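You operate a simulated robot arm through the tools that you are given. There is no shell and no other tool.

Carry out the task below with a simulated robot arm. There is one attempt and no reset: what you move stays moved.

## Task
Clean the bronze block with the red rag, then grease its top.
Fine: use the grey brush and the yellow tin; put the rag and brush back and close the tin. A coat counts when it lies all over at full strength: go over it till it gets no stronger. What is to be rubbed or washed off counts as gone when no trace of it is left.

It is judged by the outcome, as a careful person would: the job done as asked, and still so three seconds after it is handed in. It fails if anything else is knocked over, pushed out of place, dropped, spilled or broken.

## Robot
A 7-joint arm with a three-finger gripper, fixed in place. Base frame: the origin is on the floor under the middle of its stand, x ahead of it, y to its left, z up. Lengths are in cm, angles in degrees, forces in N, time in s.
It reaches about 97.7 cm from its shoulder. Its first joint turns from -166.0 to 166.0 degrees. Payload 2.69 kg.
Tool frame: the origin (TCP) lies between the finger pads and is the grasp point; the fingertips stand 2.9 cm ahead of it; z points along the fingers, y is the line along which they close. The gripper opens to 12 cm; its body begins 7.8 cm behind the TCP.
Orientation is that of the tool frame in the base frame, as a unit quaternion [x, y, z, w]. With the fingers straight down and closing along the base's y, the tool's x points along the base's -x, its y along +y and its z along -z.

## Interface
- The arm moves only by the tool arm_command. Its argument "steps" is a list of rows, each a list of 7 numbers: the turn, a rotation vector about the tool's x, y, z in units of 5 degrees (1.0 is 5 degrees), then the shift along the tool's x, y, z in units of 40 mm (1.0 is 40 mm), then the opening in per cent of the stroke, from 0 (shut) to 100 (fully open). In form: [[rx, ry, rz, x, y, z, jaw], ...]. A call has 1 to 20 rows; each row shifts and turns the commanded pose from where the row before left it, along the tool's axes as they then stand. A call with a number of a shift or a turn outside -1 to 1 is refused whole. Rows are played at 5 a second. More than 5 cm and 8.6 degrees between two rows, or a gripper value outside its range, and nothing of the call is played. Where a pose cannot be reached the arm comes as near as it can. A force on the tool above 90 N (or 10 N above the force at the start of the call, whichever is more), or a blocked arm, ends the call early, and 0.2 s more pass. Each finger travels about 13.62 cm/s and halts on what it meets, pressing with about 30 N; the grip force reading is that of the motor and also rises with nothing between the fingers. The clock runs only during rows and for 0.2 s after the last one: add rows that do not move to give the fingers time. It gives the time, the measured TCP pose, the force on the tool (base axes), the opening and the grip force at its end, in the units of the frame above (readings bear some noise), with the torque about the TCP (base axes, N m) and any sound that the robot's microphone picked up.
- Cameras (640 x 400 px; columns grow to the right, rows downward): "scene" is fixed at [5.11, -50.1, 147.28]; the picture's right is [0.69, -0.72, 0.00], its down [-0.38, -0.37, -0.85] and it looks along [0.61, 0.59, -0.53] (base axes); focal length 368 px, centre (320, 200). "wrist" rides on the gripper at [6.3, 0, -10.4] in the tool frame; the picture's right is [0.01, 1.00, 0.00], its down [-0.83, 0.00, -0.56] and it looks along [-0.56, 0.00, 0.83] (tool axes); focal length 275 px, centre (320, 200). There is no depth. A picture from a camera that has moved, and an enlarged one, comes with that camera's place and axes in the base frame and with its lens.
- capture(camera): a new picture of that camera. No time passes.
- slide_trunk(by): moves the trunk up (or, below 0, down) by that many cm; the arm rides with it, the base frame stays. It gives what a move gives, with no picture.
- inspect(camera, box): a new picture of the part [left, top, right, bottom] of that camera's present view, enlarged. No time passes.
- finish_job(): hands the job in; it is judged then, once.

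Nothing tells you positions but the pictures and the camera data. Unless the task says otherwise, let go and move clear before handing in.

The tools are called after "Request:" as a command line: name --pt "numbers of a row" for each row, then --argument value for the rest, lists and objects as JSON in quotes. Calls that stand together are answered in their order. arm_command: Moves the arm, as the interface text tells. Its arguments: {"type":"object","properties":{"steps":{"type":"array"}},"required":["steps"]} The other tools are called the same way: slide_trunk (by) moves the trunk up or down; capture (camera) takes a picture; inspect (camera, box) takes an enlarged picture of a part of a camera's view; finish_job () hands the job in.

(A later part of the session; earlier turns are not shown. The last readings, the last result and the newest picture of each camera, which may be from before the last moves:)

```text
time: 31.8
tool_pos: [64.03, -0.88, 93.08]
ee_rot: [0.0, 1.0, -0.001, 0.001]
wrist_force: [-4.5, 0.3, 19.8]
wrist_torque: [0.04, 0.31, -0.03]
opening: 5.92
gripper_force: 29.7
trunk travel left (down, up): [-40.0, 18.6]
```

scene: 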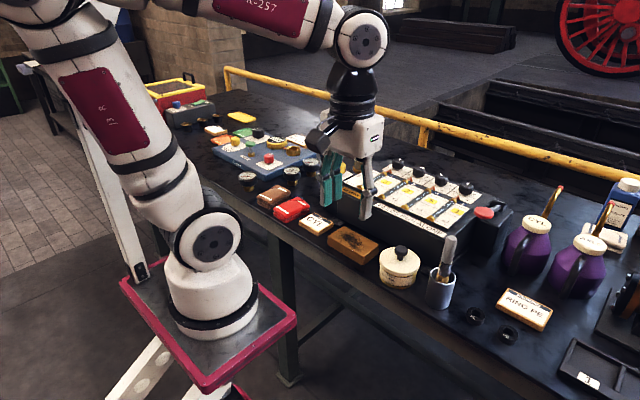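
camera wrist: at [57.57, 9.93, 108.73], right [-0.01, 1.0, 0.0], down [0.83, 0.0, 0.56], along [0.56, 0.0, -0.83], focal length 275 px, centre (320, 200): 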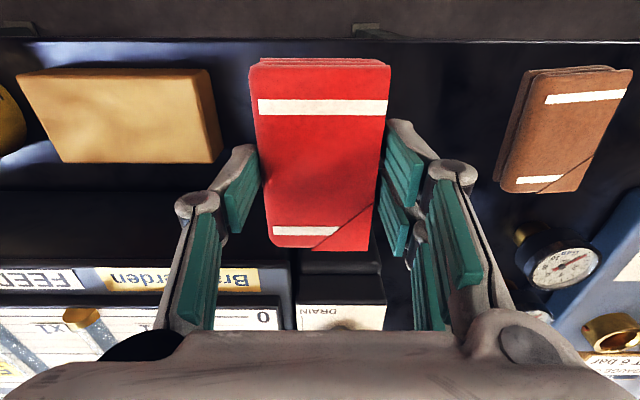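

Request:
arm_command --pt "0 0 0 0 -0.27 -0.003 30" --pt "0 0 0 0 -0.27 0 30" --pt "0 0 0 0 -0.27 0 30" --pt "0 0 0 0 -0.27 0 30" --pt "0 0 0 0 -0.27 0 30" --pt "0 0 0 0 -0.27 0 30" --pt "0 0 0 0 -0.27 0 30" --pt "0 0 0 0 0 0 30" --pt "0 0 0 -0.1 0 0 30" --pt "0 0 0 0 0.27 0 30" --pt "0 0 0 0 0.27 0 30" --pt "0 0 0 0 0.27 0 30" --pt "0 0 0 0 0.27 0 30" --pt "0 0 0 0 0.27 0 30" --pt "0 0 0 0 0.27 0 30" --pt "0 0 0 0 0.27 0 30" --pt "0 0 0 0 0 0 30"

Request:
arm_command --pt "0 0 0 0.2 0 0 30" --pt "0 0 0 0 -0.27 0 30" --pt "0 0 0 0 -0.27 0 30" --pt "0 0 0 0 -0.27 0 30" --pt "0 0 0 0 -0.27 0 30" --pt "0 0 0 0 -0.27 0 30" --pt "0 0 0 0 -0.27 0 30" --pt "0 0 0 0 -0.27 0 30" --pt "0 0 0 0 0 0 30" --pt "0 0 0 -0.1 0 0 30" --pt "0 0 0 0 0.27 0 30" --pt "0 0 0 0 0.27 0 30" --pt "0 0 0 0 0.27 0 30" --pt "0 0 0 0 0.27 0 30" --pt "0 0 0 0 0.27 0 30" --pt "0 0 0 0 0.27 0 30" --pt "0 0 0 0 0.27 0 30" --pt "0 0 0 0 0 0 30"

```text
time: 35.4
tool_pos: [64.36, -0.97, 92.92]
ee_rot: [0.0, 1.0, 0.001, 0.0]
wrist_force: [0.3, -2.8, 9.9]
wrist_torque: [-0.25, 0.03, 0.0]
opening: 5.93
gripper_force: 30.1
trunk travel left (down, up): [-40.0, 18.6]
```

```text
time: 39.2
tool_pos: [63.98, -0.8, 93.03]
ee_rot: [-0.001, 1.0, 0.0, -0.001]
wrist_force: [-0.2, -1.5, 5.4]
wrist_torque: [-0.11, 0.0, 0.03]
opening: 5.93
gripper_force: 29.9
trunk travel left (down, up): [-40.0, 18.6]
```

Contact stayed good throughout. I'll lift, carry the rag toward its place, and check the block on the way.

Request:
arm_command --pt "0 0 0 0 0 -0.5 30" --pt "0 0 0 0 0 -0.8 30" --pt "0 0 0 0 0.9 0 30" --pt "0 0 0 0 0.9 0 30" --pt "0 0 0 0 0.9 0 30" --pt "0 0 0 0 0.9 0 30" --pt "0 0 0 0 0.9 0 30" --pt "0 0 0 0 0.48 0 30" --pt "0 0 0 -0.1 0 0 30" --pt "0 0 0.6 0 0 0 30" --pt "0 0 0 0 0 0 30" --pt "0 0 0 0 0 0 30"

Request:
inspect --camera "scene" --box '[325, 218, 385, 266]'

Request:
inspect --camera "wrist" --box '[0, 40, 180, 160]'

Request:
capture --camera "wrist"

```text
time: 41.8
tool_pos: [64.33, 18.95, 98.23]
ee_rot: [0.026, 1.0, 0.0, -0.001]
wrist_force: [0.1, -0.2, -0.3]
wrist_torque: [0.01, -0.01, 0.02]
opening: 5.91
gripper_force: 29.6
trunk travel left (down, up): [-40.0, 18.6]
```

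```text
8.33 times, centred on (355, 242) of scene
camera zoom: at [5.11, -50.1, 147.28], right [0.69, -0.72, 0.0], down [-0.38, -0.37, -0.85], along [0.61, 0.59, -0.53], focal length 3069 px, centre (28, -150)
```

zoom: 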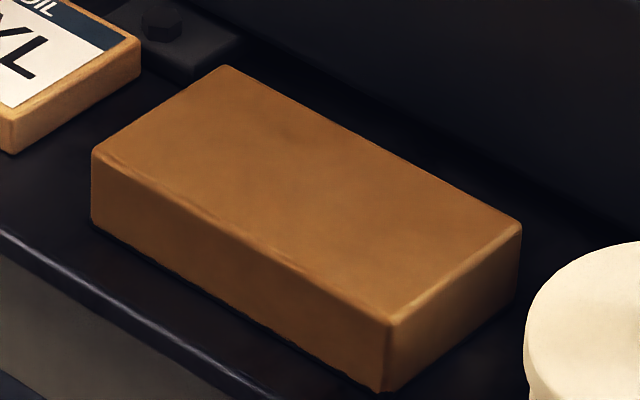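

```text
3.33 times, centred on (90, 100) of wrist
camera zoom: at [57.98, 19.4, 108.52], right [0.05, 1.0, 0.0], down [0.83, -0.04, 0.56], along [0.56, -0.03, -0.83], focal length 918 px, centre (1087, 533)
```

zoom: 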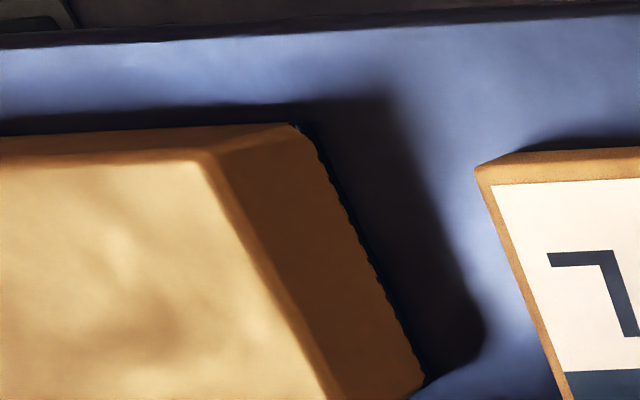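

```text
taken
camera wrist: at [57.98, 19.4, 108.52], right [0.05, 1.0, 0.0], down [0.83, -0.04, 0.56], along [0.56, -0.03, -0.83], focal length 275 px, centre (320, 200)
```

wrist: 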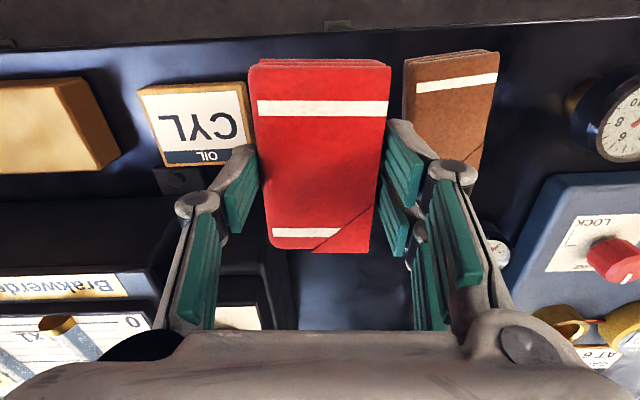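

The block looks uniformly bronze, and the faint variation is unchanged by wiping, so I take it to be surface texture. Now I'll lower the rag back to its original spot.

Request:
arm_command --pt "0 0 0 0 0 0.5 30" --pt "0 0 0 0 0 0.5 30" --pt "0 0 0 0 0 0.5 30" --pt "0 0 0 0 0 0.4 30" --pt "0 0 0 0 0 0.1 30" --pt "0 0 0 0 0 0.05 30" --pt "0 0 0 0 0 0 30"

Request:
inspect --camera "scene" --box '[240, 150, 360, 225]'

```text
time: 43.4
tool_pos: [64.37, 19.02, 89.91]
ee_rot: [0.027, 1.0, 0.001, 0.0]
wrist_force: [0.0, -1.0, -0.7]
wrist_torque: [0.0, -0.01, -0.01]
opening: 5.95
gripper_force: 29.3
trunk travel left (down, up): [-40.0, 18.6]
```

```text
5.33 times, centred on (300, 188) of scene
camera zoom: at [5.11, -50.1, 147.28], right [0.69, -0.72, 0.0], down [-0.38, -0.37, -0.85], along [0.61, 0.59, -0.53], focal length 1964 px, centre (427, 267)
```

zoom: 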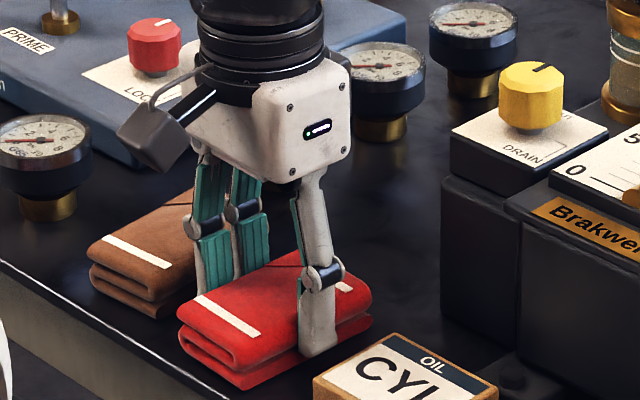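

Request:
arm_command --pt "0 0 0 0 0 0.025 30" --pt "0 0 0 0 0 0 30"

Request:
arm_command --pt "0 0 0 0 0 0.025 30" --pt "0 0 0 0 0 0 30"

```text
time: 44.0
tool_pos: [64.36, 18.97, 89.85]
ee_rot: [0.026, 1.0, 0.0, 0.0]
wrist_force: [0.0, 0.3, -0.5]
wrist_torque: [0.03, 0.04, -0.01]
opening: 5.9
gripper_force: 29.8
trunk travel left (down, up): [-40.0, 18.6]
```

```text
time: 44.6
tool_pos: [64.42, 19.02, 89.82]
ee_rot: [0.025, 1.0, 0.001, 0.0]
wrist_force: [0.2, 0.3, 1.3]
wrist_torque: [0.07, 0.03, -0.01]
opening: 5.93
gripper_force: 29.8
trunk travel left (down, up): [-40.0, 18.6]
```

The rag has just touched the table. I'll open slowly to the earlier clearance and lift straight up.

Request:
arm_command --pt "0 0 0 0 0 0.01 30" --pt "0 0 0 0 0 0 48" --pt "0 0 0 0 0 0 51" --pt "0 0 0 0 0 0 54" --pt "0 0 0 0 0 0 55" --pt "0 0 0 0 0 0 55"

Request:
inspect --camera "scene" --box '[240, 150, 360, 225]'

Request:
capture --camera "wrist"

```text
time: 46.0
tool_pos: [64.38, 19.04, 89.7]
ee_rot: [0.026, 1.0, 0.0, 0.0]
wrist_force: [0.2, -0.1, -0.5]
wrist_torque: [0.01, 0.01, 0.02]
opening: 6.59
gripper_force: 0.1
trunk travel left (down, up): [-40.0, 18.6]
```

```text
5.33 times, centred on (300, 188) of scene
camera zoom: at [5.11, -50.1, 147.28], right [0.69, -0.72, 0.0], down [-0.38, -0.37, -0.85], along [0.61, 0.59, -0.53], focal length 1964 px, centre (427, 267)
```

zoom: 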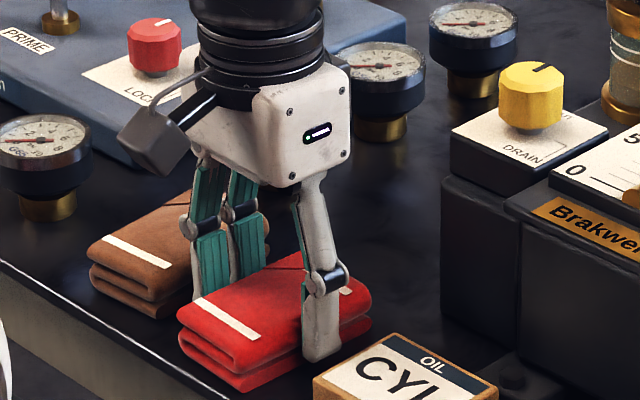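

```text
taken
camera wrist: at [58.02, 19.41, 100.1], right [0.05, 1.0, 0.0], down [0.83, -0.04, 0.56], along [0.56, -0.03, -0.83], focal length 275 px, centre (320, 200)
```

wrist: 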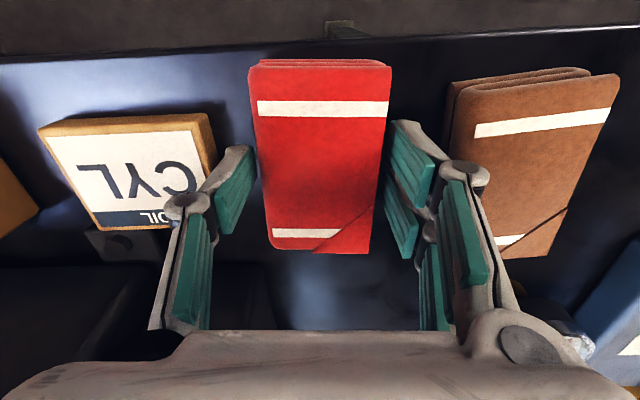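

The rag is back in place and released. I'll lift straight up and fly to view the tin, brush and a free spot for the lid.

Request:
arm_command --pt "0 0 0 0 0 -0.4 55" --pt "0 0 0 0 0 -0.8 55" --pt "0 0 0 0 0 -0.9 60" --pt "0 0 -0.6 0 0 -0.9 80" --pt "0 0 0 0.3 -0.9 -0.6 100" --pt "0 0 0 0.3 -0.9 -0.6 100" --pt "0 0 0 0.3 -1 -0.5 100" --pt "0 0 0 0.3 -1 -0.4 100" --pt "0 0 0 0.3 -1 0 100" --pt "0 0 0 0.3 -1 0 100" --pt "0 0 0 0.3 -1 0 100" --pt "0 0 0 0.3 -1 0 100" --pt "0 0 0 0.2 -1 0 100" --pt "0 0 0 0 -0.4 0 100" --pt "0 0 0 0 0 0 100"

Request:
capture --camera "wrist"

Request:
capture --camera "scene"

```text
time: 49.2
tool_pos: [53.97, -17.77, 110.08]
ee_rot: [0.0, 1.0, 0.0, -0.001]
wrist_force: [-0.8, -0.1, -0.1]
wrist_torque: [-0.03, -0.01, -0.01]
opening: 12.01
gripper_force: 0.1
trunk travel left (down, up): [-40.0, 18.6]
```

```text
taken
camera wrist: at [47.64, -17.74, 120.47], right [-0.01, 1.0, 0.0], down [0.83, 0.0, 0.56], along [0.56, 0.0, -0.83], focal length 275 px, centre (320, 200)
```

wrist: 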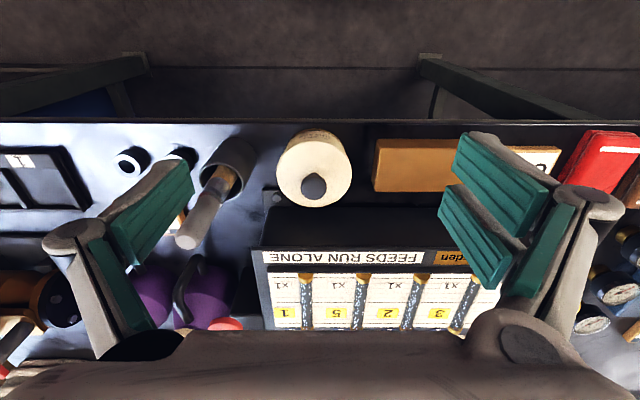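

```text
taken
```

scene: 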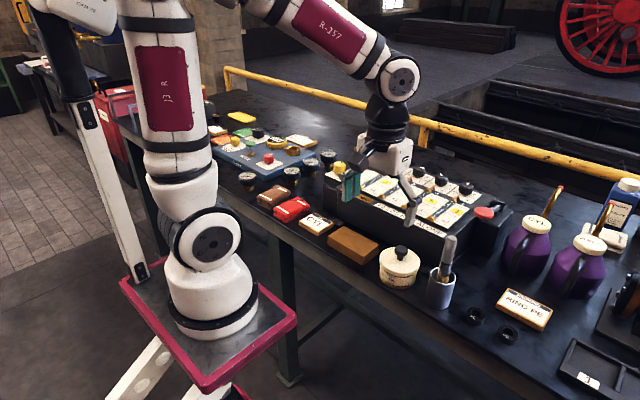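

Request:
inspect --camera "wrist" --box '[160, 110, 360, 260]'

Request:
inspect --camera "scene" --box '[420, 180, 580, 330]'

Request:
inspect --camera "scene" --box '[370, 230, 470, 320]'

```text
2.67 times, centred on (260, 185) of wrist
camera zoom: at [47.64, -17.74, 120.47], right [-0.01, 1.0, 0.0], down [0.83, 0.0, 0.56], along [0.56, 0.0, -0.83], focal length 734 px, centre (480, 240)
```

zoom: 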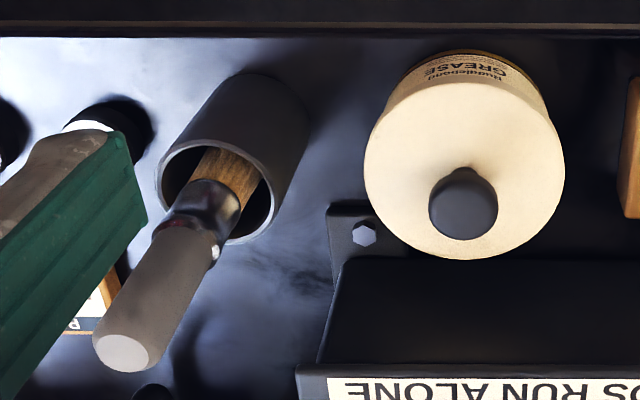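

```text
2.67 times, centred on (500, 255) of scene
camera zoom: at [5.11, -50.1, 147.28], right [0.69, -0.72, 0.0], down [-0.38, -0.37, -0.85], along [0.61, 0.59, -0.53], focal length 982 px, centre (-160, 53)
```

zoom: 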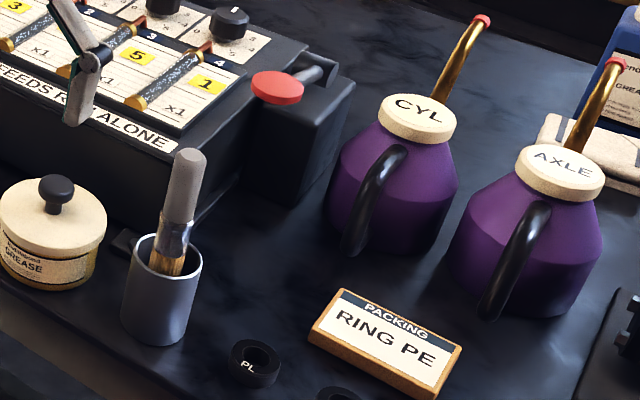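

```text
4.44 times, centred on (420, 275) of scene
camera zoom: at [5.11, -50.1, 147.28], right [0.69, -0.72, 0.0], down [-0.38, -0.37, -0.85], along [0.61, 0.59, -0.53], focal length 1637 px, centre (-124, -133)
```

zoom: 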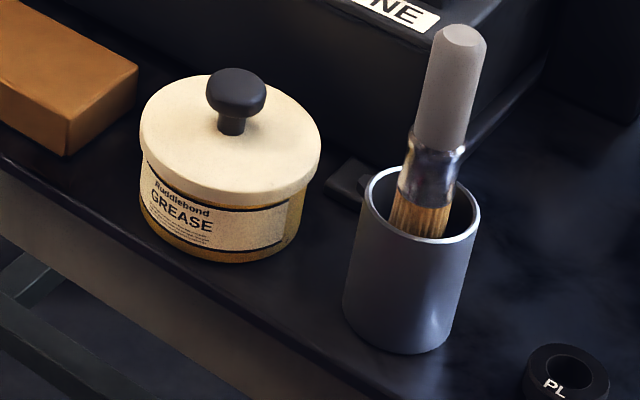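

The lid's knob is centred near (64.1, -18.5), with its top at z ≈ 93.9 and the lid's top at ≈ 91.1. There's a free spot on the table for the lid around (74.5, -33). I'll move above the knob with a partly open gripper.

Request:
arm_command --pt "0 0 0 -0.6 -0.1 0.5 80" --pt "0 0 0 -0.7 -0.075 0.5 60" --pt "0 0 0 -0.7 0 0.6 50" --pt "0 0 0 -0.53 0 0.7 46" --pt "0 0 0 0 0 0.6 46" --pt "0 0 0 0 0 0 46" --pt "0 0 0 0 0 0 46"

Request:
capture --camera "wrist"

Request:
inspect --camera "scene" --box '[340, 180, 480, 300]'

```text
time: 50.8
tool_pos: [64.11, -18.5, 98.45]
ee_rot: [0.0, 1.0, -0.001, 0.0]
wrist_force: [0.7, -0.3, 0.0]
wrist_torque: [-0.01, -0.04, 0.01]
opening: 5.52
gripper_force: 0.0
trunk travel left (down, up): [-40.0, 18.6]
```

```text
taken
camera wrist: at [57.75, -18.39, 108.89], right [-0.01, 1.0, 0.0], down [0.83, 0.0, 0.56], along [0.56, 0.0, -0.83], focal length 275 px, centre (320, 200)
```

wrist: 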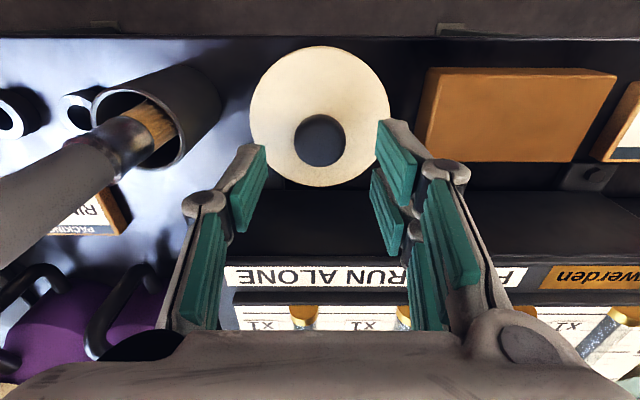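

```text
3.33 times, centred on (410, 240) of scene
camera zoom: at [5.11, -50.1, 147.28], right [0.69, -0.72, 0.0], down [-0.38, -0.37, -0.85], along [0.61, 0.59, -0.53], focal length 1228 px, centre (20, 67)
```

zoom: 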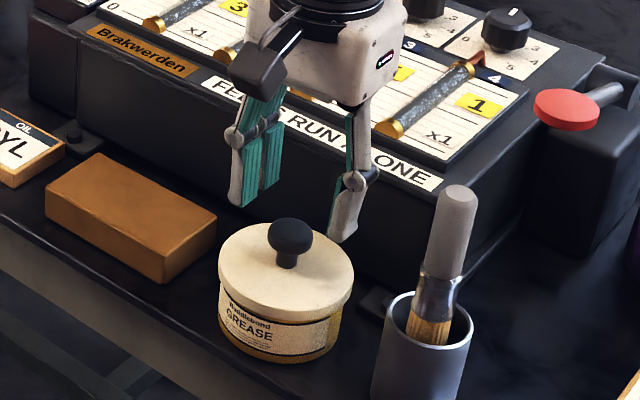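

The gripper is centred on the knob. I'll lower so the pads straddle it, with the fingertips staying just above the lid.

Request:
arm_command --pt "0 0 0 0 0 0.4 46" --pt "0 0 0 0 0 0.35 46" --pt "0 0 0 0 0 0.15 46" --pt "0 0 0 0 0 0 46"

Request:
capture --camera "wrist"

Request:
inspect --camera "scene" --box '[360, 200, 460, 290]'

```text
time: 51.8
tool_pos: [64.12, -18.45, 94.94]
ee_rot: [-0.001, 1.0, 0.001, 0.0]
wrist_force: [1.3, 0.0, -0.3]
wrist_torque: [0.03, 0.02, 0.0]
opening: 5.51
gripper_force: 0.1
trunk travel left (down, up): [-40.0, 18.6]
```

```text
taken
camera wrist: at [57.77, -18.4, 105.26], right [-0.01, 1.0, 0.0], down [0.83, 0.0, 0.56], along [0.56, 0.0, -0.83], focal length 275 px, centre (320, 200)
```

wrist: 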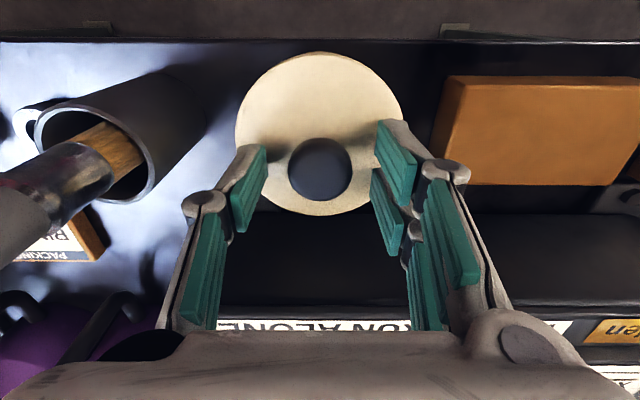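

```text
4.44 times, centred on (410, 245) of scene
camera zoom: at [5.11, -50.1, 147.28], right [0.69, -0.72, 0.0], down [-0.38, -0.37, -0.85], along [0.61, 0.59, -0.53], focal length 1637 px, centre (-80, 0)
```

zoom: 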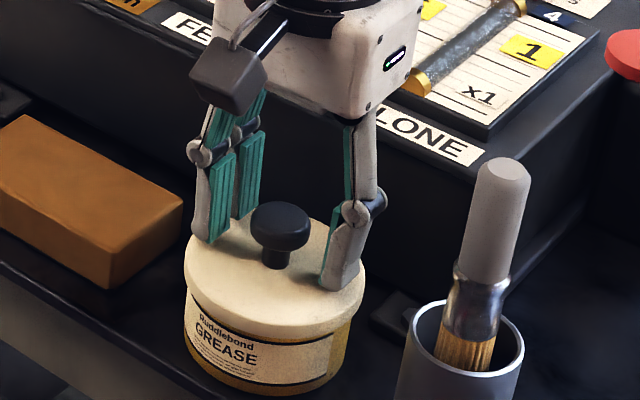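

Request:
arm_command --pt "0 0 0 0 0 0.1 46" --pt "0 0 0 0 0 0 46" --pt "0 0 0 0 0 0 38" --pt "0 0 0 0 0 0 32" --pt "0 0 0 0 0 0 27" --pt "0 0 0 0 0 0 20" --pt "0 0 0 0 0 0 10" --pt "0 0 0 0 0 0 10"

Request:
capture --camera "wrist"

Request:
inspect --camera "scene" --box '[360, 200, 460, 290]'

```text
time: 53.6
tool_pos: [64.03, -18.4, 94.49]
ee_rot: [0.0, 1.0, 0.0, 0.001]
wrist_force: [1.0, -0.2, -0.4]
wrist_torque: [0.01, 0.0, 0.01]
opening: 2.72
gripper_force: 29.8
trunk travel left (down, up): [-40.0, 18.6]
```

```text
taken
camera wrist: at [57.75, -18.41, 104.87], right [-0.01, 1.0, 0.0], down [0.83, 0.0, 0.56], along [0.56, 0.0, -0.83], focal length 275 px, centre (320, 200)
```

wrist: 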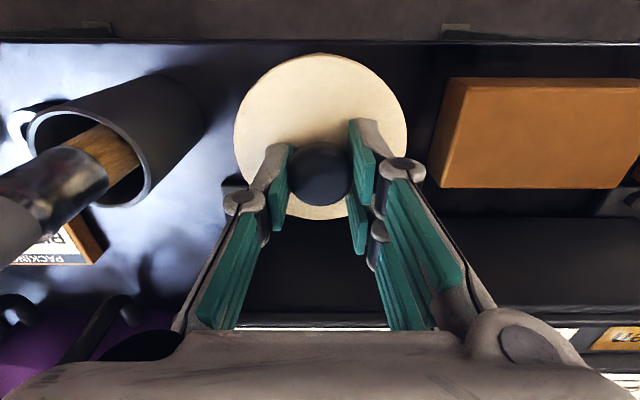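

```text
4.44 times, centred on (410, 245) of scene
camera zoom: at [5.11, -50.1, 147.28], right [0.69, -0.72, 0.0], down [-0.38, -0.37, -0.85], along [0.61, 0.59, -0.53], focal length 1637 px, centre (-80, 0)
```

zoom: 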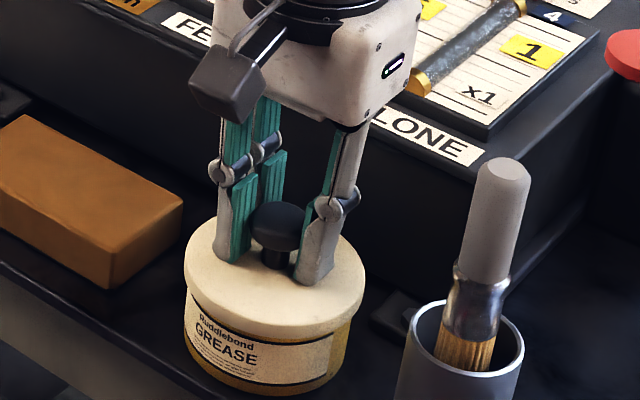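

The knob is held. I'll lift slowly and watch whether only the lid comes up.

Request:
arm_command --pt "0 0 0 0 0 -0.05 10" --pt "0 0 0 0 0 -0.1 10" --pt "0 0 0 0 0 -0.1 10" --pt "0 0 0 0 0 0 10"

Request:
inspect --camera "scene" --box '[360, 200, 460, 290]'

```text
time: 54.6
tool_pos: [64.22, -18.5, 95.59]
ee_rot: [0.0, 1.0, 0.0, 0.0]
wrist_force: [0.3, 0.0, 0.2]
wrist_torque: [-0.01, 0.03, 0.01]
opening: 2.75
gripper_force: 30.0
trunk travel left (down, up): [-40.0, 18.6]
heard: snap
```

```text
4.44 times, centred on (410, 245) of scene
camera zoom: at [5.11, -50.1, 147.28], right [0.69, -0.72, 0.0], down [-0.38, -0.37, -0.85], along [0.61, 0.59, -0.53], focal length 1637 px, centre (-80, 0)
```

zoom: 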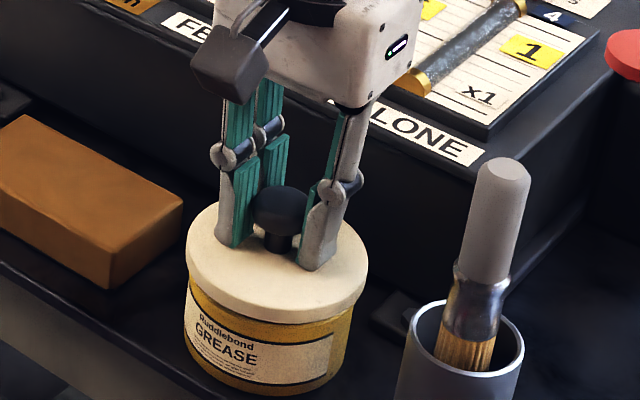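

The lid snapped free, so closing will need a press until it snaps again. I'll raise it well above the brush and carry it to the free spot.

Request:
arm_command --pt "0 0 0 0 0 -0.4 10" --pt "0 0 0 0 0 -0.8 10" --pt "0 0 0 0 0 -0.8 10" --pt "0 0 0 0 0 -0.8 10" --pt "0 0 0 0 0 -0.8 10" --pt "0 0 0 -0.5 -0.7 0 10" --pt "0 0 0 -0.5 -0.7 0 10" --pt "0 0 0 -0.5 -0.7 0 10" --pt "0 0 0 -0.5 -0.7 0 10" --pt "0 0 0 -0.5 -0.7 0 10" --pt "0 0 0 -0.1 -0.15 0 10" --pt "0 0 0 0 0 0 10" --pt "0 0 0 0 0 0 10"

Request:
capture --camera "wrist"

Request:
capture --camera "scene"

```text
time: 57.4
tool_pos: [74.42, -33.12, 109.95]
ee_rot: [0.0, 1.0, 0.0, -0.001]
wrist_force: [-0.4, 1.0, -0.9]
wrist_torque: [-0.02, 0.0, -0.04]
opening: 2.73
gripper_force: 30.5
trunk travel left (down, up): [-40.0, 18.6]
```

```text
taken
camera wrist: at [68.14, -33.03, 120.35], right [-0.01, 1.0, 0.0], down [0.83, 0.0, 0.56], along [0.56, 0.0, -0.83], focal length 275 px, centre (320, 200)
```

wrist: 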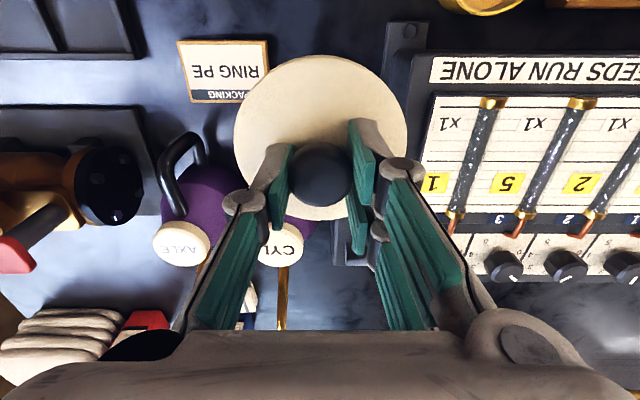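

```text
taken
```

scene: 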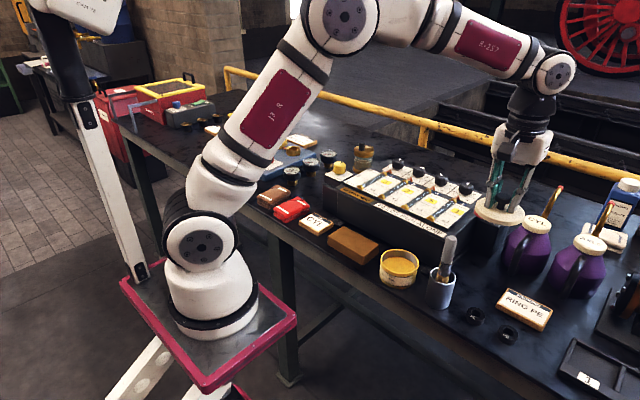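

The tin is open with yellow grease showing, and the lid hangs over clear table. I'll lower it most of the way and check the surroundings.

Request:
arm_command --pt "0 0 0 0 0 0.8 10" --pt "0 0 0 0 0 0.8 10" --pt "0 0 0 0 0 0.8 10" --pt "0 0 0 0 0 0.8 10" --pt "0 0 0 0 0 0.6 10" --pt "0 0 0 0 0 0.4 10" --pt "0 0 0 0 0 0 10"

Request:
capture --camera "wrist"

Request:
inspect --camera "scene" --box '[420, 150, 600, 320]'

```text
time: 59.0
tool_pos: [74.41, -33.18, 93.08]
ee_rot: [0.0, 1.0, 0.001, -0.001]
wrist_force: [-15.2, 1.1, 5.4]
wrist_torque: [0.12, -1.42, 0.64]
opening: 1.2
gripper_force: 0.1
trunk travel left (down, up): [-40.0, 18.6]
```

```text
taken
camera wrist: at [68.07, -33.03, 103.57], right [-0.01, 1.0, 0.0], down [0.83, 0.0, 0.56], along [0.56, 0.0, -0.83], focal length 275 px, centre (320, 200)
```

wrist: 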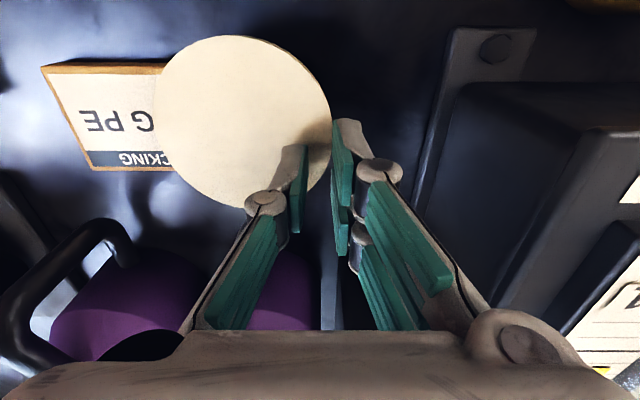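

```text
2.35 times, centred on (510, 235) of scene
camera zoom: at [5.11, -50.1, 147.28], right [0.69, -0.72, 0.0], down [-0.38, -0.37, -0.85], along [0.61, 0.59, -0.53], focal length 867 px, centre (-127, 118)
```

zoom: 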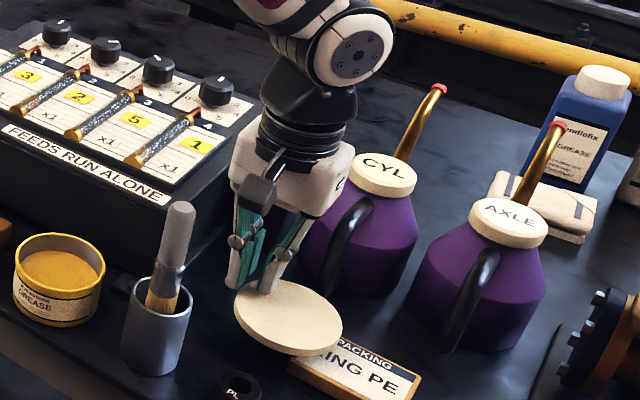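

Something went wrong: the lid caught on something as it came down and slipped from the grip. I'm stopping to look closely before moving.

Request:
inspect --camera "scene" --box '[470, 210, 570, 310]'

Request:
inspect --camera "wrist" --box '[100, 10, 460, 340]'

Request:
capture --camera "scene"

```text
4.00 times, centred on (520, 260) of scene
camera zoom: at [5.11, -50.1, 147.28], right [0.69, -0.72, 0.0], down [-0.38, -0.37, -0.85], along [0.61, 0.59, -0.53], focal length 1473 px, centre (-480, -40)
```

zoom: 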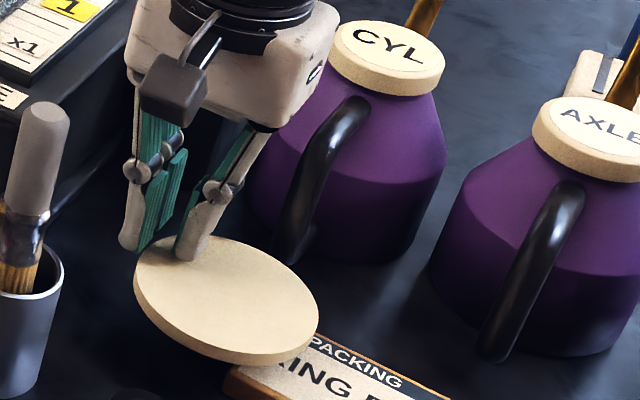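

```text
1.21 times, centred on (280, 175) of wrist
camera zoom: at [68.07, -33.03, 103.57], right [-0.01, 1.0, 0.0], down [0.83, 0.0, 0.56], along [0.56, 0.0, -0.83], focal length 334 px, centre (368, 230)
```

zoom: 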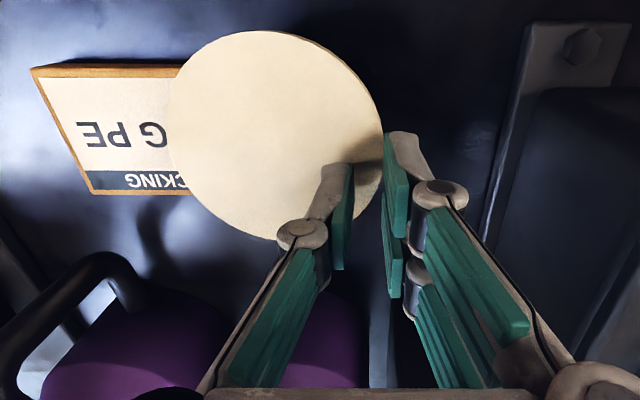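

```text
taken
```

scene: 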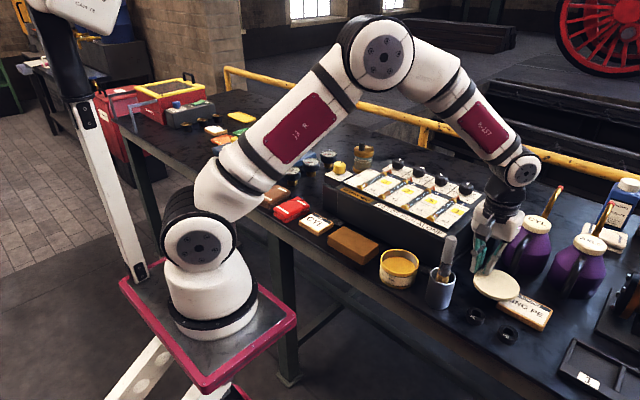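

The lid is now upside down beside the RING PE plaque, and the side load (about 15 N toward -x, roughly 9 cm above the TCP) suggests the gripper body touches the CYL oil can. I'll check whether the can or plaque has moved.

Request:
inspect --camera "scene" --box '[420, 180, 580, 330]'

Request:
inspect --camera "scene" --box '[440, 170, 640, 400]'

```text
2.67 times, centred on (500, 255) of scene
camera zoom: at [5.11, -50.1, 147.28], right [0.69, -0.72, 0.0], down [-0.38, -0.37, -0.85], along [0.61, 0.59, -0.53], focal length 982 px, centre (-160, 53)
```

zoom: 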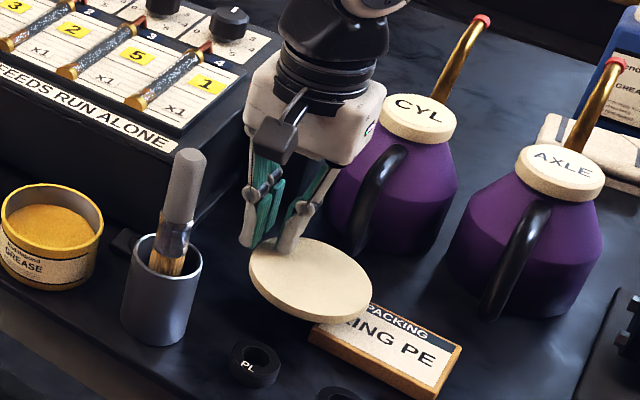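

```text
1.74 times, centred on (540, 285) of scene
camera zoom: at [5.11, -50.1, 147.28], right [0.69, -0.72, 0.0], down [-0.38, -0.37, -0.85], along [0.61, 0.59, -0.53], focal length 641 px, centre (-63, 52)
```

zoom: 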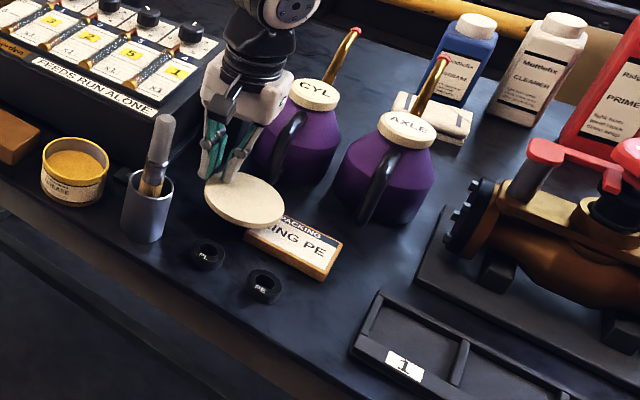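

Compared with earlier pictures, the can, plaque and rings are all where they were. I'll back off by about 2 mm, away from the can and slightly up, to release the contact.

Request:
arm_command --pt "0 0 0 0.025 0 -0.01 10" --pt "0 0 0 0.025 0 -0.02 10" --pt "0 0 0 0 0 0 10"

Request:
inspect --camera "scene" --box '[470, 210, 570, 310]'

```text
time: 59.8
tool_pos: [74.36, -33.02, 93.17]
ee_rot: [-0.002, 1.0, -0.001, 0.001]
wrist_force: [-0.3, -0.3, 3.0]
wrist_torque: [0.15, -0.11, 0.02]
opening: 1.2
gripper_force: 0.1
trunk travel left (down, up): [-40.0, 18.6]
```

```text
4.00 times, centred on (520, 260) of scene
camera zoom: at [5.11, -50.1, 147.28], right [0.69, -0.72, 0.0], down [-0.38, -0.37, -0.85], along [0.61, 0.59, -0.53], focal length 1473 px, centre (-480, -40)
```

zoom: 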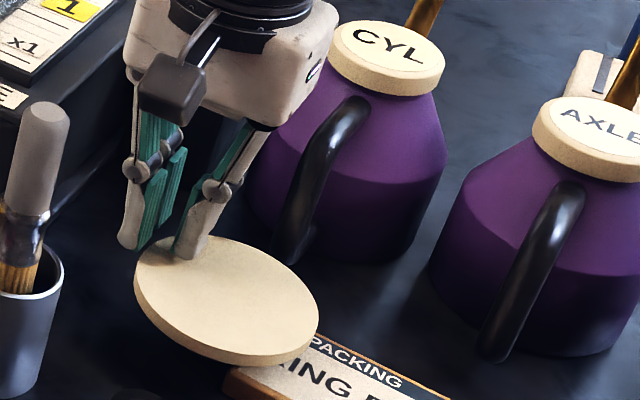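

The side load is gone. I'll now raise the fingers off the lid slowly and see how it settles.

Request:
arm_command --pt "0 0 0 0 0 -0.05 10" --pt "0 0 0 0 0 -0.05 10" --pt "0 0 0 0 0 0 10"

Request:
inspect --camera "scene" --box '[470, 210, 570, 310]'

Request:
capture --camera "wrist"

```text
time: 60.6
tool_pos: [74.38, -33.03, 93.66]
ee_rot: [-0.001, 1.0, 0.0, 0.0]
wrist_force: [0.0, 0.1, 0.2]
wrist_torque: [-0.02, 0.02, 0.03]
opening: 1.22
gripper_force: 0.0
trunk travel left (down, up): [-40.0, 18.6]
```

```text
4.00 times, centred on (520, 260) of scene
camera zoom: at [5.11, -50.1, 147.28], right [0.69, -0.72, 0.0], down [-0.38, -0.37, -0.85], along [0.61, 0.59, -0.53], focal length 1473 px, centre (-480, -40)
```

zoom: 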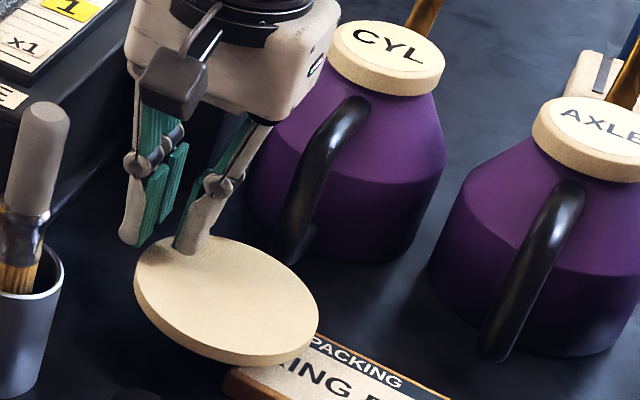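

```text
taken
camera wrist: at [67.96, -32.99, 104.04], right [-0.01, 1.0, 0.0], down [0.83, 0.0, 0.56], along [0.56, 0.0, -0.83], focal length 275 px, centre (320, 200)
```

wrist: 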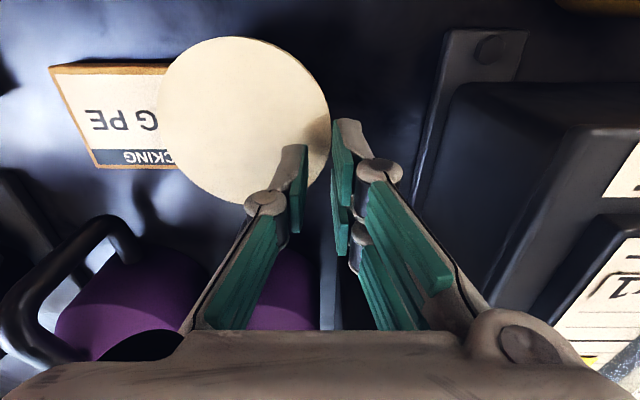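

The lid is resting stably on its own. I'll rise clear, drifting away from the can, and get an unobstructed view.

Request:
arm_command --pt "0 0 0 0.05 0 -0.2 10" --pt "0 0 0 0.1 0 -0.4 10" --pt "0 0 0 0.2 0 -0.6 10" --pt "0 0 0 0.6 0 -0.6 10" --pt "0 0 0 0.8 0 -0.6 10" --pt "0 0 0 0.8 0 -0.6 50" --pt "0 0 0 0.8 0 -0.6 100" --pt "0 0 0 0.6 -0.5 -0.4 100" --pt "0 0 0 0 -0.3 0 100" --pt "0 0 0 0 0 0 100"

Request:
capture --camera "wrist"

Request:
inspect --camera "scene" --box '[420, 180, 580, 330]'

```text
time: 62.8
tool_pos: [58.62, -36.28, 109.67]
ee_rot: [-0.001, 1.0, 0.0, 0.001]
wrist_force: [-0.1, 0.3, -0.6]
wrist_torque: [-0.01, 0.02, 0.01]
opening: 11.99
gripper_force: 0.1
trunk travel left (down, up): [-40.0, 18.6]
```

```text
taken
camera wrist: at [52.17, -36.26, 120.01], right [-0.01, 1.0, 0.0], down [0.83, 0.0, 0.56], along [0.56, 0.0, -0.83], focal length 275 px, centre (320, 200)
```

wrist: 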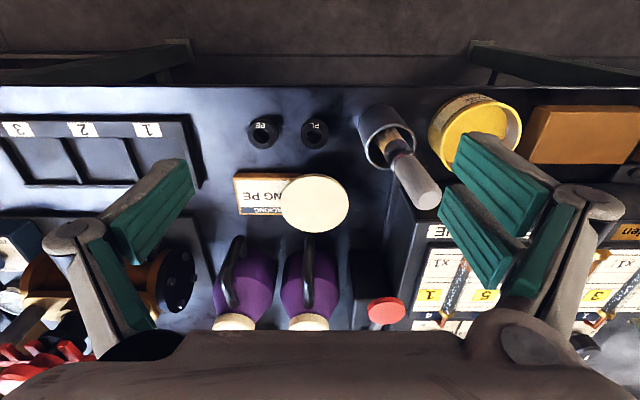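

```text
2.67 times, centred on (500, 255) of scene
camera zoom: at [5.11, -50.1, 147.28], right [0.69, -0.72, 0.0], down [-0.38, -0.37, -0.85], along [0.61, 0.59, -0.53], focal length 982 px, centre (-160, 53)
```

zoom: 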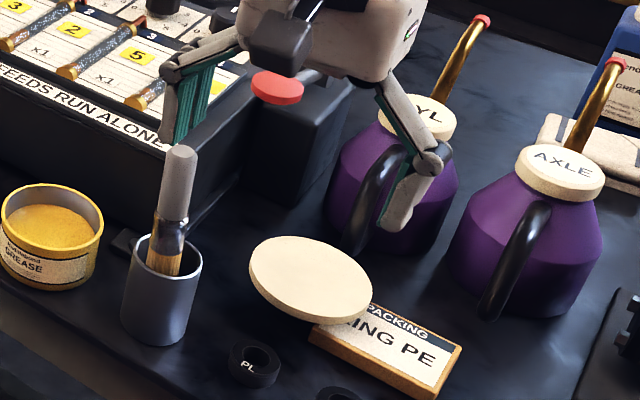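

Request:
inspect --camera "wrist" --box '[210, 100, 450, 340]'

Request:
inspect --camera "scene" --box '[470, 230, 550, 300]'

```text
1.67 times, centred on (330, 220) of wrist
camera zoom: at [52.17, -36.26, 120.01], right [-0.01, 1.0, 0.0], down [0.83, 0.0, 0.56], along [0.56, 0.0, -0.83], focal length 459 px, centre (303, 167)
```

zoom: 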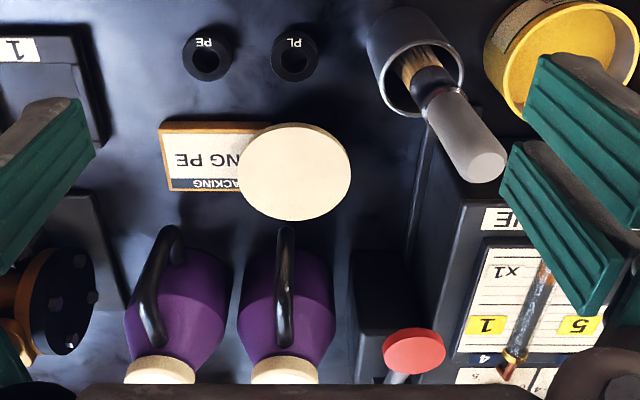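

```text
5.71 times, centred on (510, 265) of scene
camera zoom: at [5.11, -50.1, 147.28], right [0.69, -0.72, 0.0], down [-0.38, -0.37, -0.85], along [0.61, 0.59, -0.53], focal length 2105 px, centre (-766, -171)
```

zoom: 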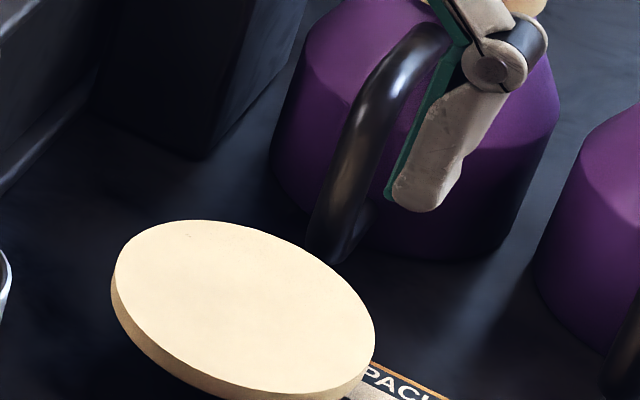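

The lid stands upside down on its knob, stable, and nothing else has been disturbed. I'll deal with it after greasing, so next I take the brush; its handle axis is near (62.8, -28.7), from z ≈ 97 to 104.

Request:
arm_command --pt "0 0 0 -0.5 0.9 -0.1 70" --pt "0 0 0 -0.54 0.9 -0.1 50" --pt "0 0 0 0 0.1 0 50" --pt "0 0 0 0 0 0 50" --pt "0 0 0 0 0 0 50"

Request:
capture --camera "wrist"

Request:
inspect --camera "scene" --box '[380, 150, 520, 320]'

```text
time: 64.0
tool_pos: [62.55, -28.64, 110.41]
ee_rot: [0.0, 1.0, 0.001, 0.0]
wrist_force: [0.8, 0.4, -0.3]
wrist_torque: [-0.01, 0.0, -0.03]
opening: 6.0
gripper_force: 0.0
trunk travel left (down, up): [-40.0, 18.6]
```

```text
taken
camera wrist: at [56.27, -28.61, 120.82], right [-0.01, 1.0, 0.0], down [0.83, 0.0, 0.56], along [0.56, 0.0, -0.83], focal length 275 px, centre (320, 200)
```

wrist: 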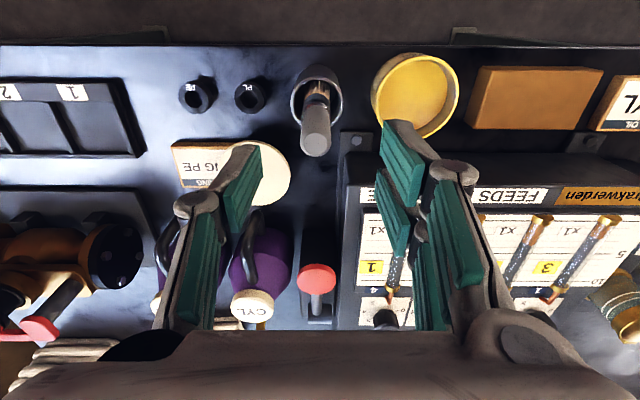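

```text
2.35 times, centred on (450, 235) of scene
camera zoom: at [5.11, -50.1, 147.28], right [0.69, -0.72, 0.0], down [-0.38, -0.37, -0.85], along [0.61, 0.59, -0.53], focal length 867 px, centre (14, 118)
```

zoom: 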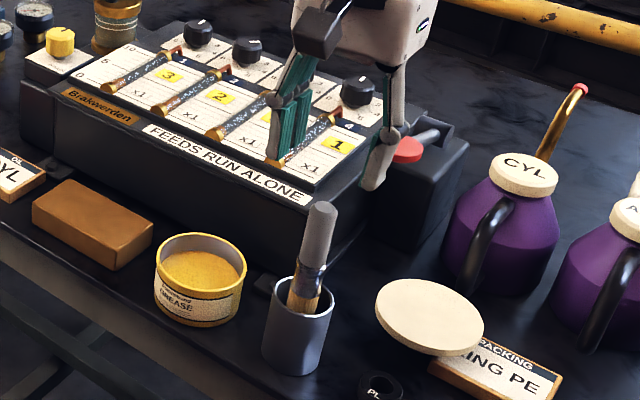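

Request:
inspect --camera "wrist" --box '[260, 50, 380, 170]'

Request:
inspect --camera "scene" --box '[410, 225, 490, 320]'

```text
3.33 times, centred on (320, 110) of wrist
camera zoom: at [56.27, -28.61, 120.82], right [-0.01, 1.0, 0.0], down [0.83, 0.0, 0.56], along [0.56, 0.0, -0.83], focal length 918 px, centre (320, 500)
```

zoom: 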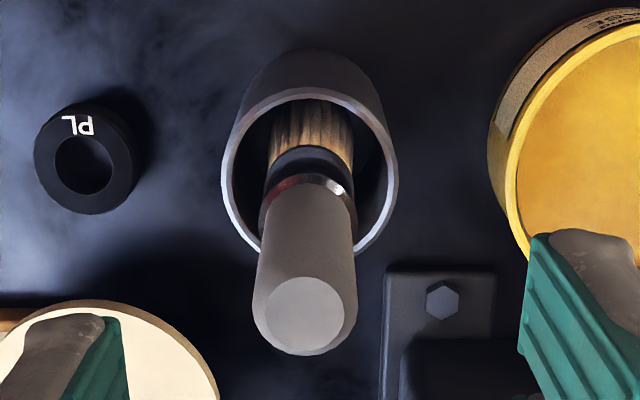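

```text
4.21 times, centred on (450, 272) of scene
camera zoom: at [5.11, -50.1, 147.28], right [0.69, -0.72, 0.0], down [-0.38, -0.37, -0.85], along [0.61, 0.59, -0.53], focal length 1551 px, centre (-227, -105)
```

zoom: 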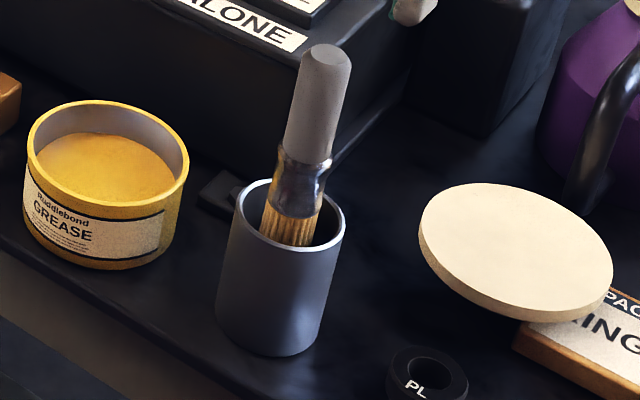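

The brush stands nearly vertical at about (64.0, -28.95), with its top near z = 102.5. I'll centre on it and lower the open fingers around the handle.

Request:
arm_command --pt "0 0 0 -0.35 -0.07 0 50" --pt "0 0 0 0 0 0.3 50" --pt "0 0 0 0 0 0.5 50" --pt "0 0 0 0 0 0.5 50" --pt "0 0 0 0 0 0 50"

Request:
capture --camera "wrist"

Request:
inspect --camera "scene" --box '[400, 180, 500, 320]'

```text
time: 65.2
tool_pos: [64.02, -28.92, 105.27]
ee_rot: [-0.001, 1.0, -0.001, 0.0]
wrist_force: [-0.3, 0.2, -0.2]
wrist_torque: [0.02, 0.01, 0.02]
opening: 5.99
gripper_force: 0.1
trunk travel left (down, up): [-40.0, 18.6]
```

```text
taken
camera wrist: at [57.81, -28.89, 115.63], right [-0.01, 1.0, 0.0], down [0.83, 0.0, 0.56], along [0.56, 0.0, -0.83], focal length 275 px, centre (320, 200)
```

wrist: 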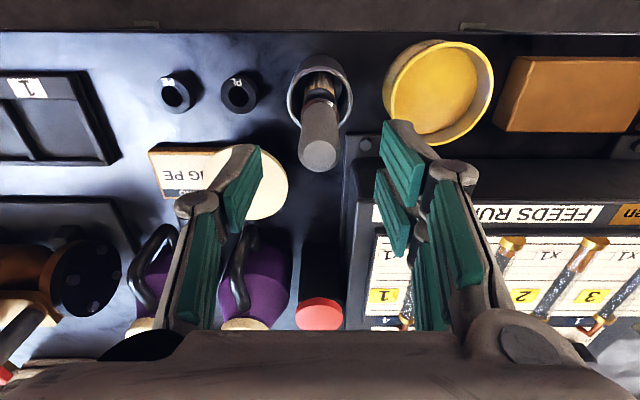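

```text
2.86 times, centred on (450, 250) of scene
camera zoom: at [5.11, -50.1, 147.28], right [0.69, -0.72, 0.0], down [-0.38, -0.37, -0.85], along [0.61, 0.59, -0.53], focal length 1052 px, centre (-51, 57)
```

zoom: 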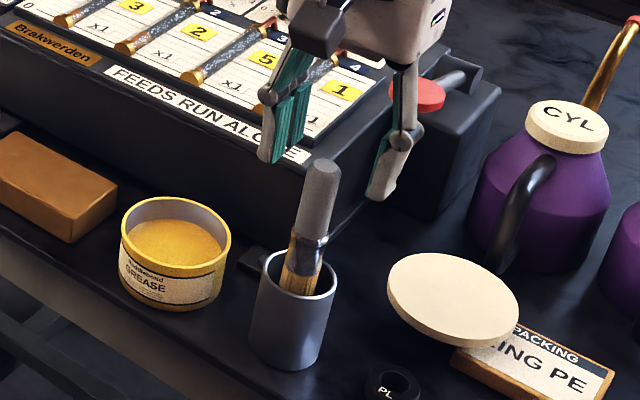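

Request:
arm_command --pt "0 0 0 0.05 -0.02 0.3 50" --pt "0 0 0 0 0 0.4 50" --pt "0 0 0 0 0 0.3 50" --pt "0 0 0 0 0 0.25 50" --pt "0 0 0 0 0 0 50"

Request:
capture --camera "wrist"

Request:
inspect --camera "scene" --box '[400, 180, 500, 320]'

```text
time: 66.4
tool_pos: [63.84, -29.01, 100.25]
ee_rot: [0.0, 1.0, 0.0, 0.0]
wrist_force: [0.1, -0.5, 0.7]
wrist_torque: [-0.01, -0.01, -0.06]
opening: 6.01
gripper_force: 0.0
trunk travel left (down, up): [-40.0, 18.6]
```

```text
taken
camera wrist: at [57.5, -28.95, 110.56], right [-0.01, 1.0, 0.0], down [0.83, 0.0, 0.56], along [0.56, 0.0, -0.83], focal length 275 px, centre (320, 200)
```

wrist: 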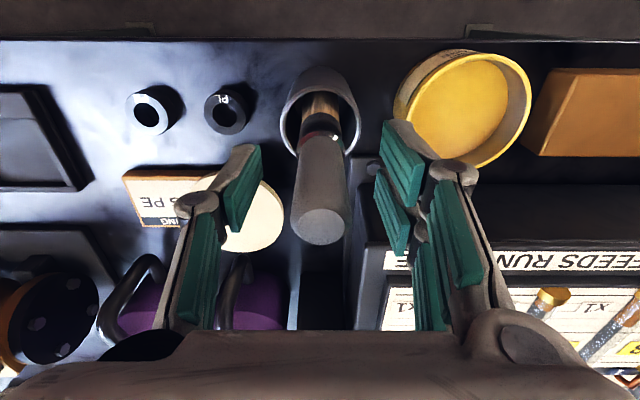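

```text
2.86 times, centred on (450, 250) of scene
camera zoom: at [5.11, -50.1, 147.28], right [0.69, -0.72, 0.0], down [-0.38, -0.37, -0.85], along [0.61, 0.59, -0.53], focal length 1052 px, centre (-51, 57)
```

zoom: 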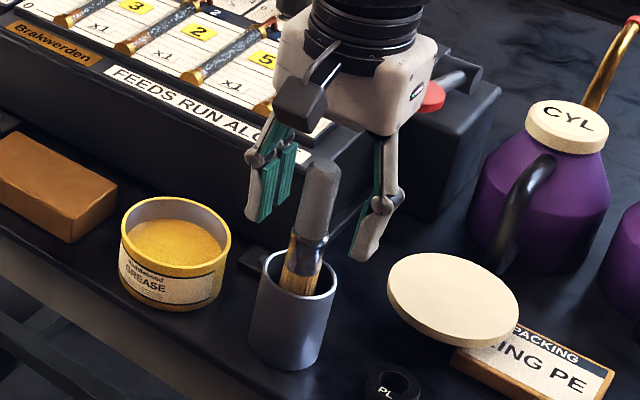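

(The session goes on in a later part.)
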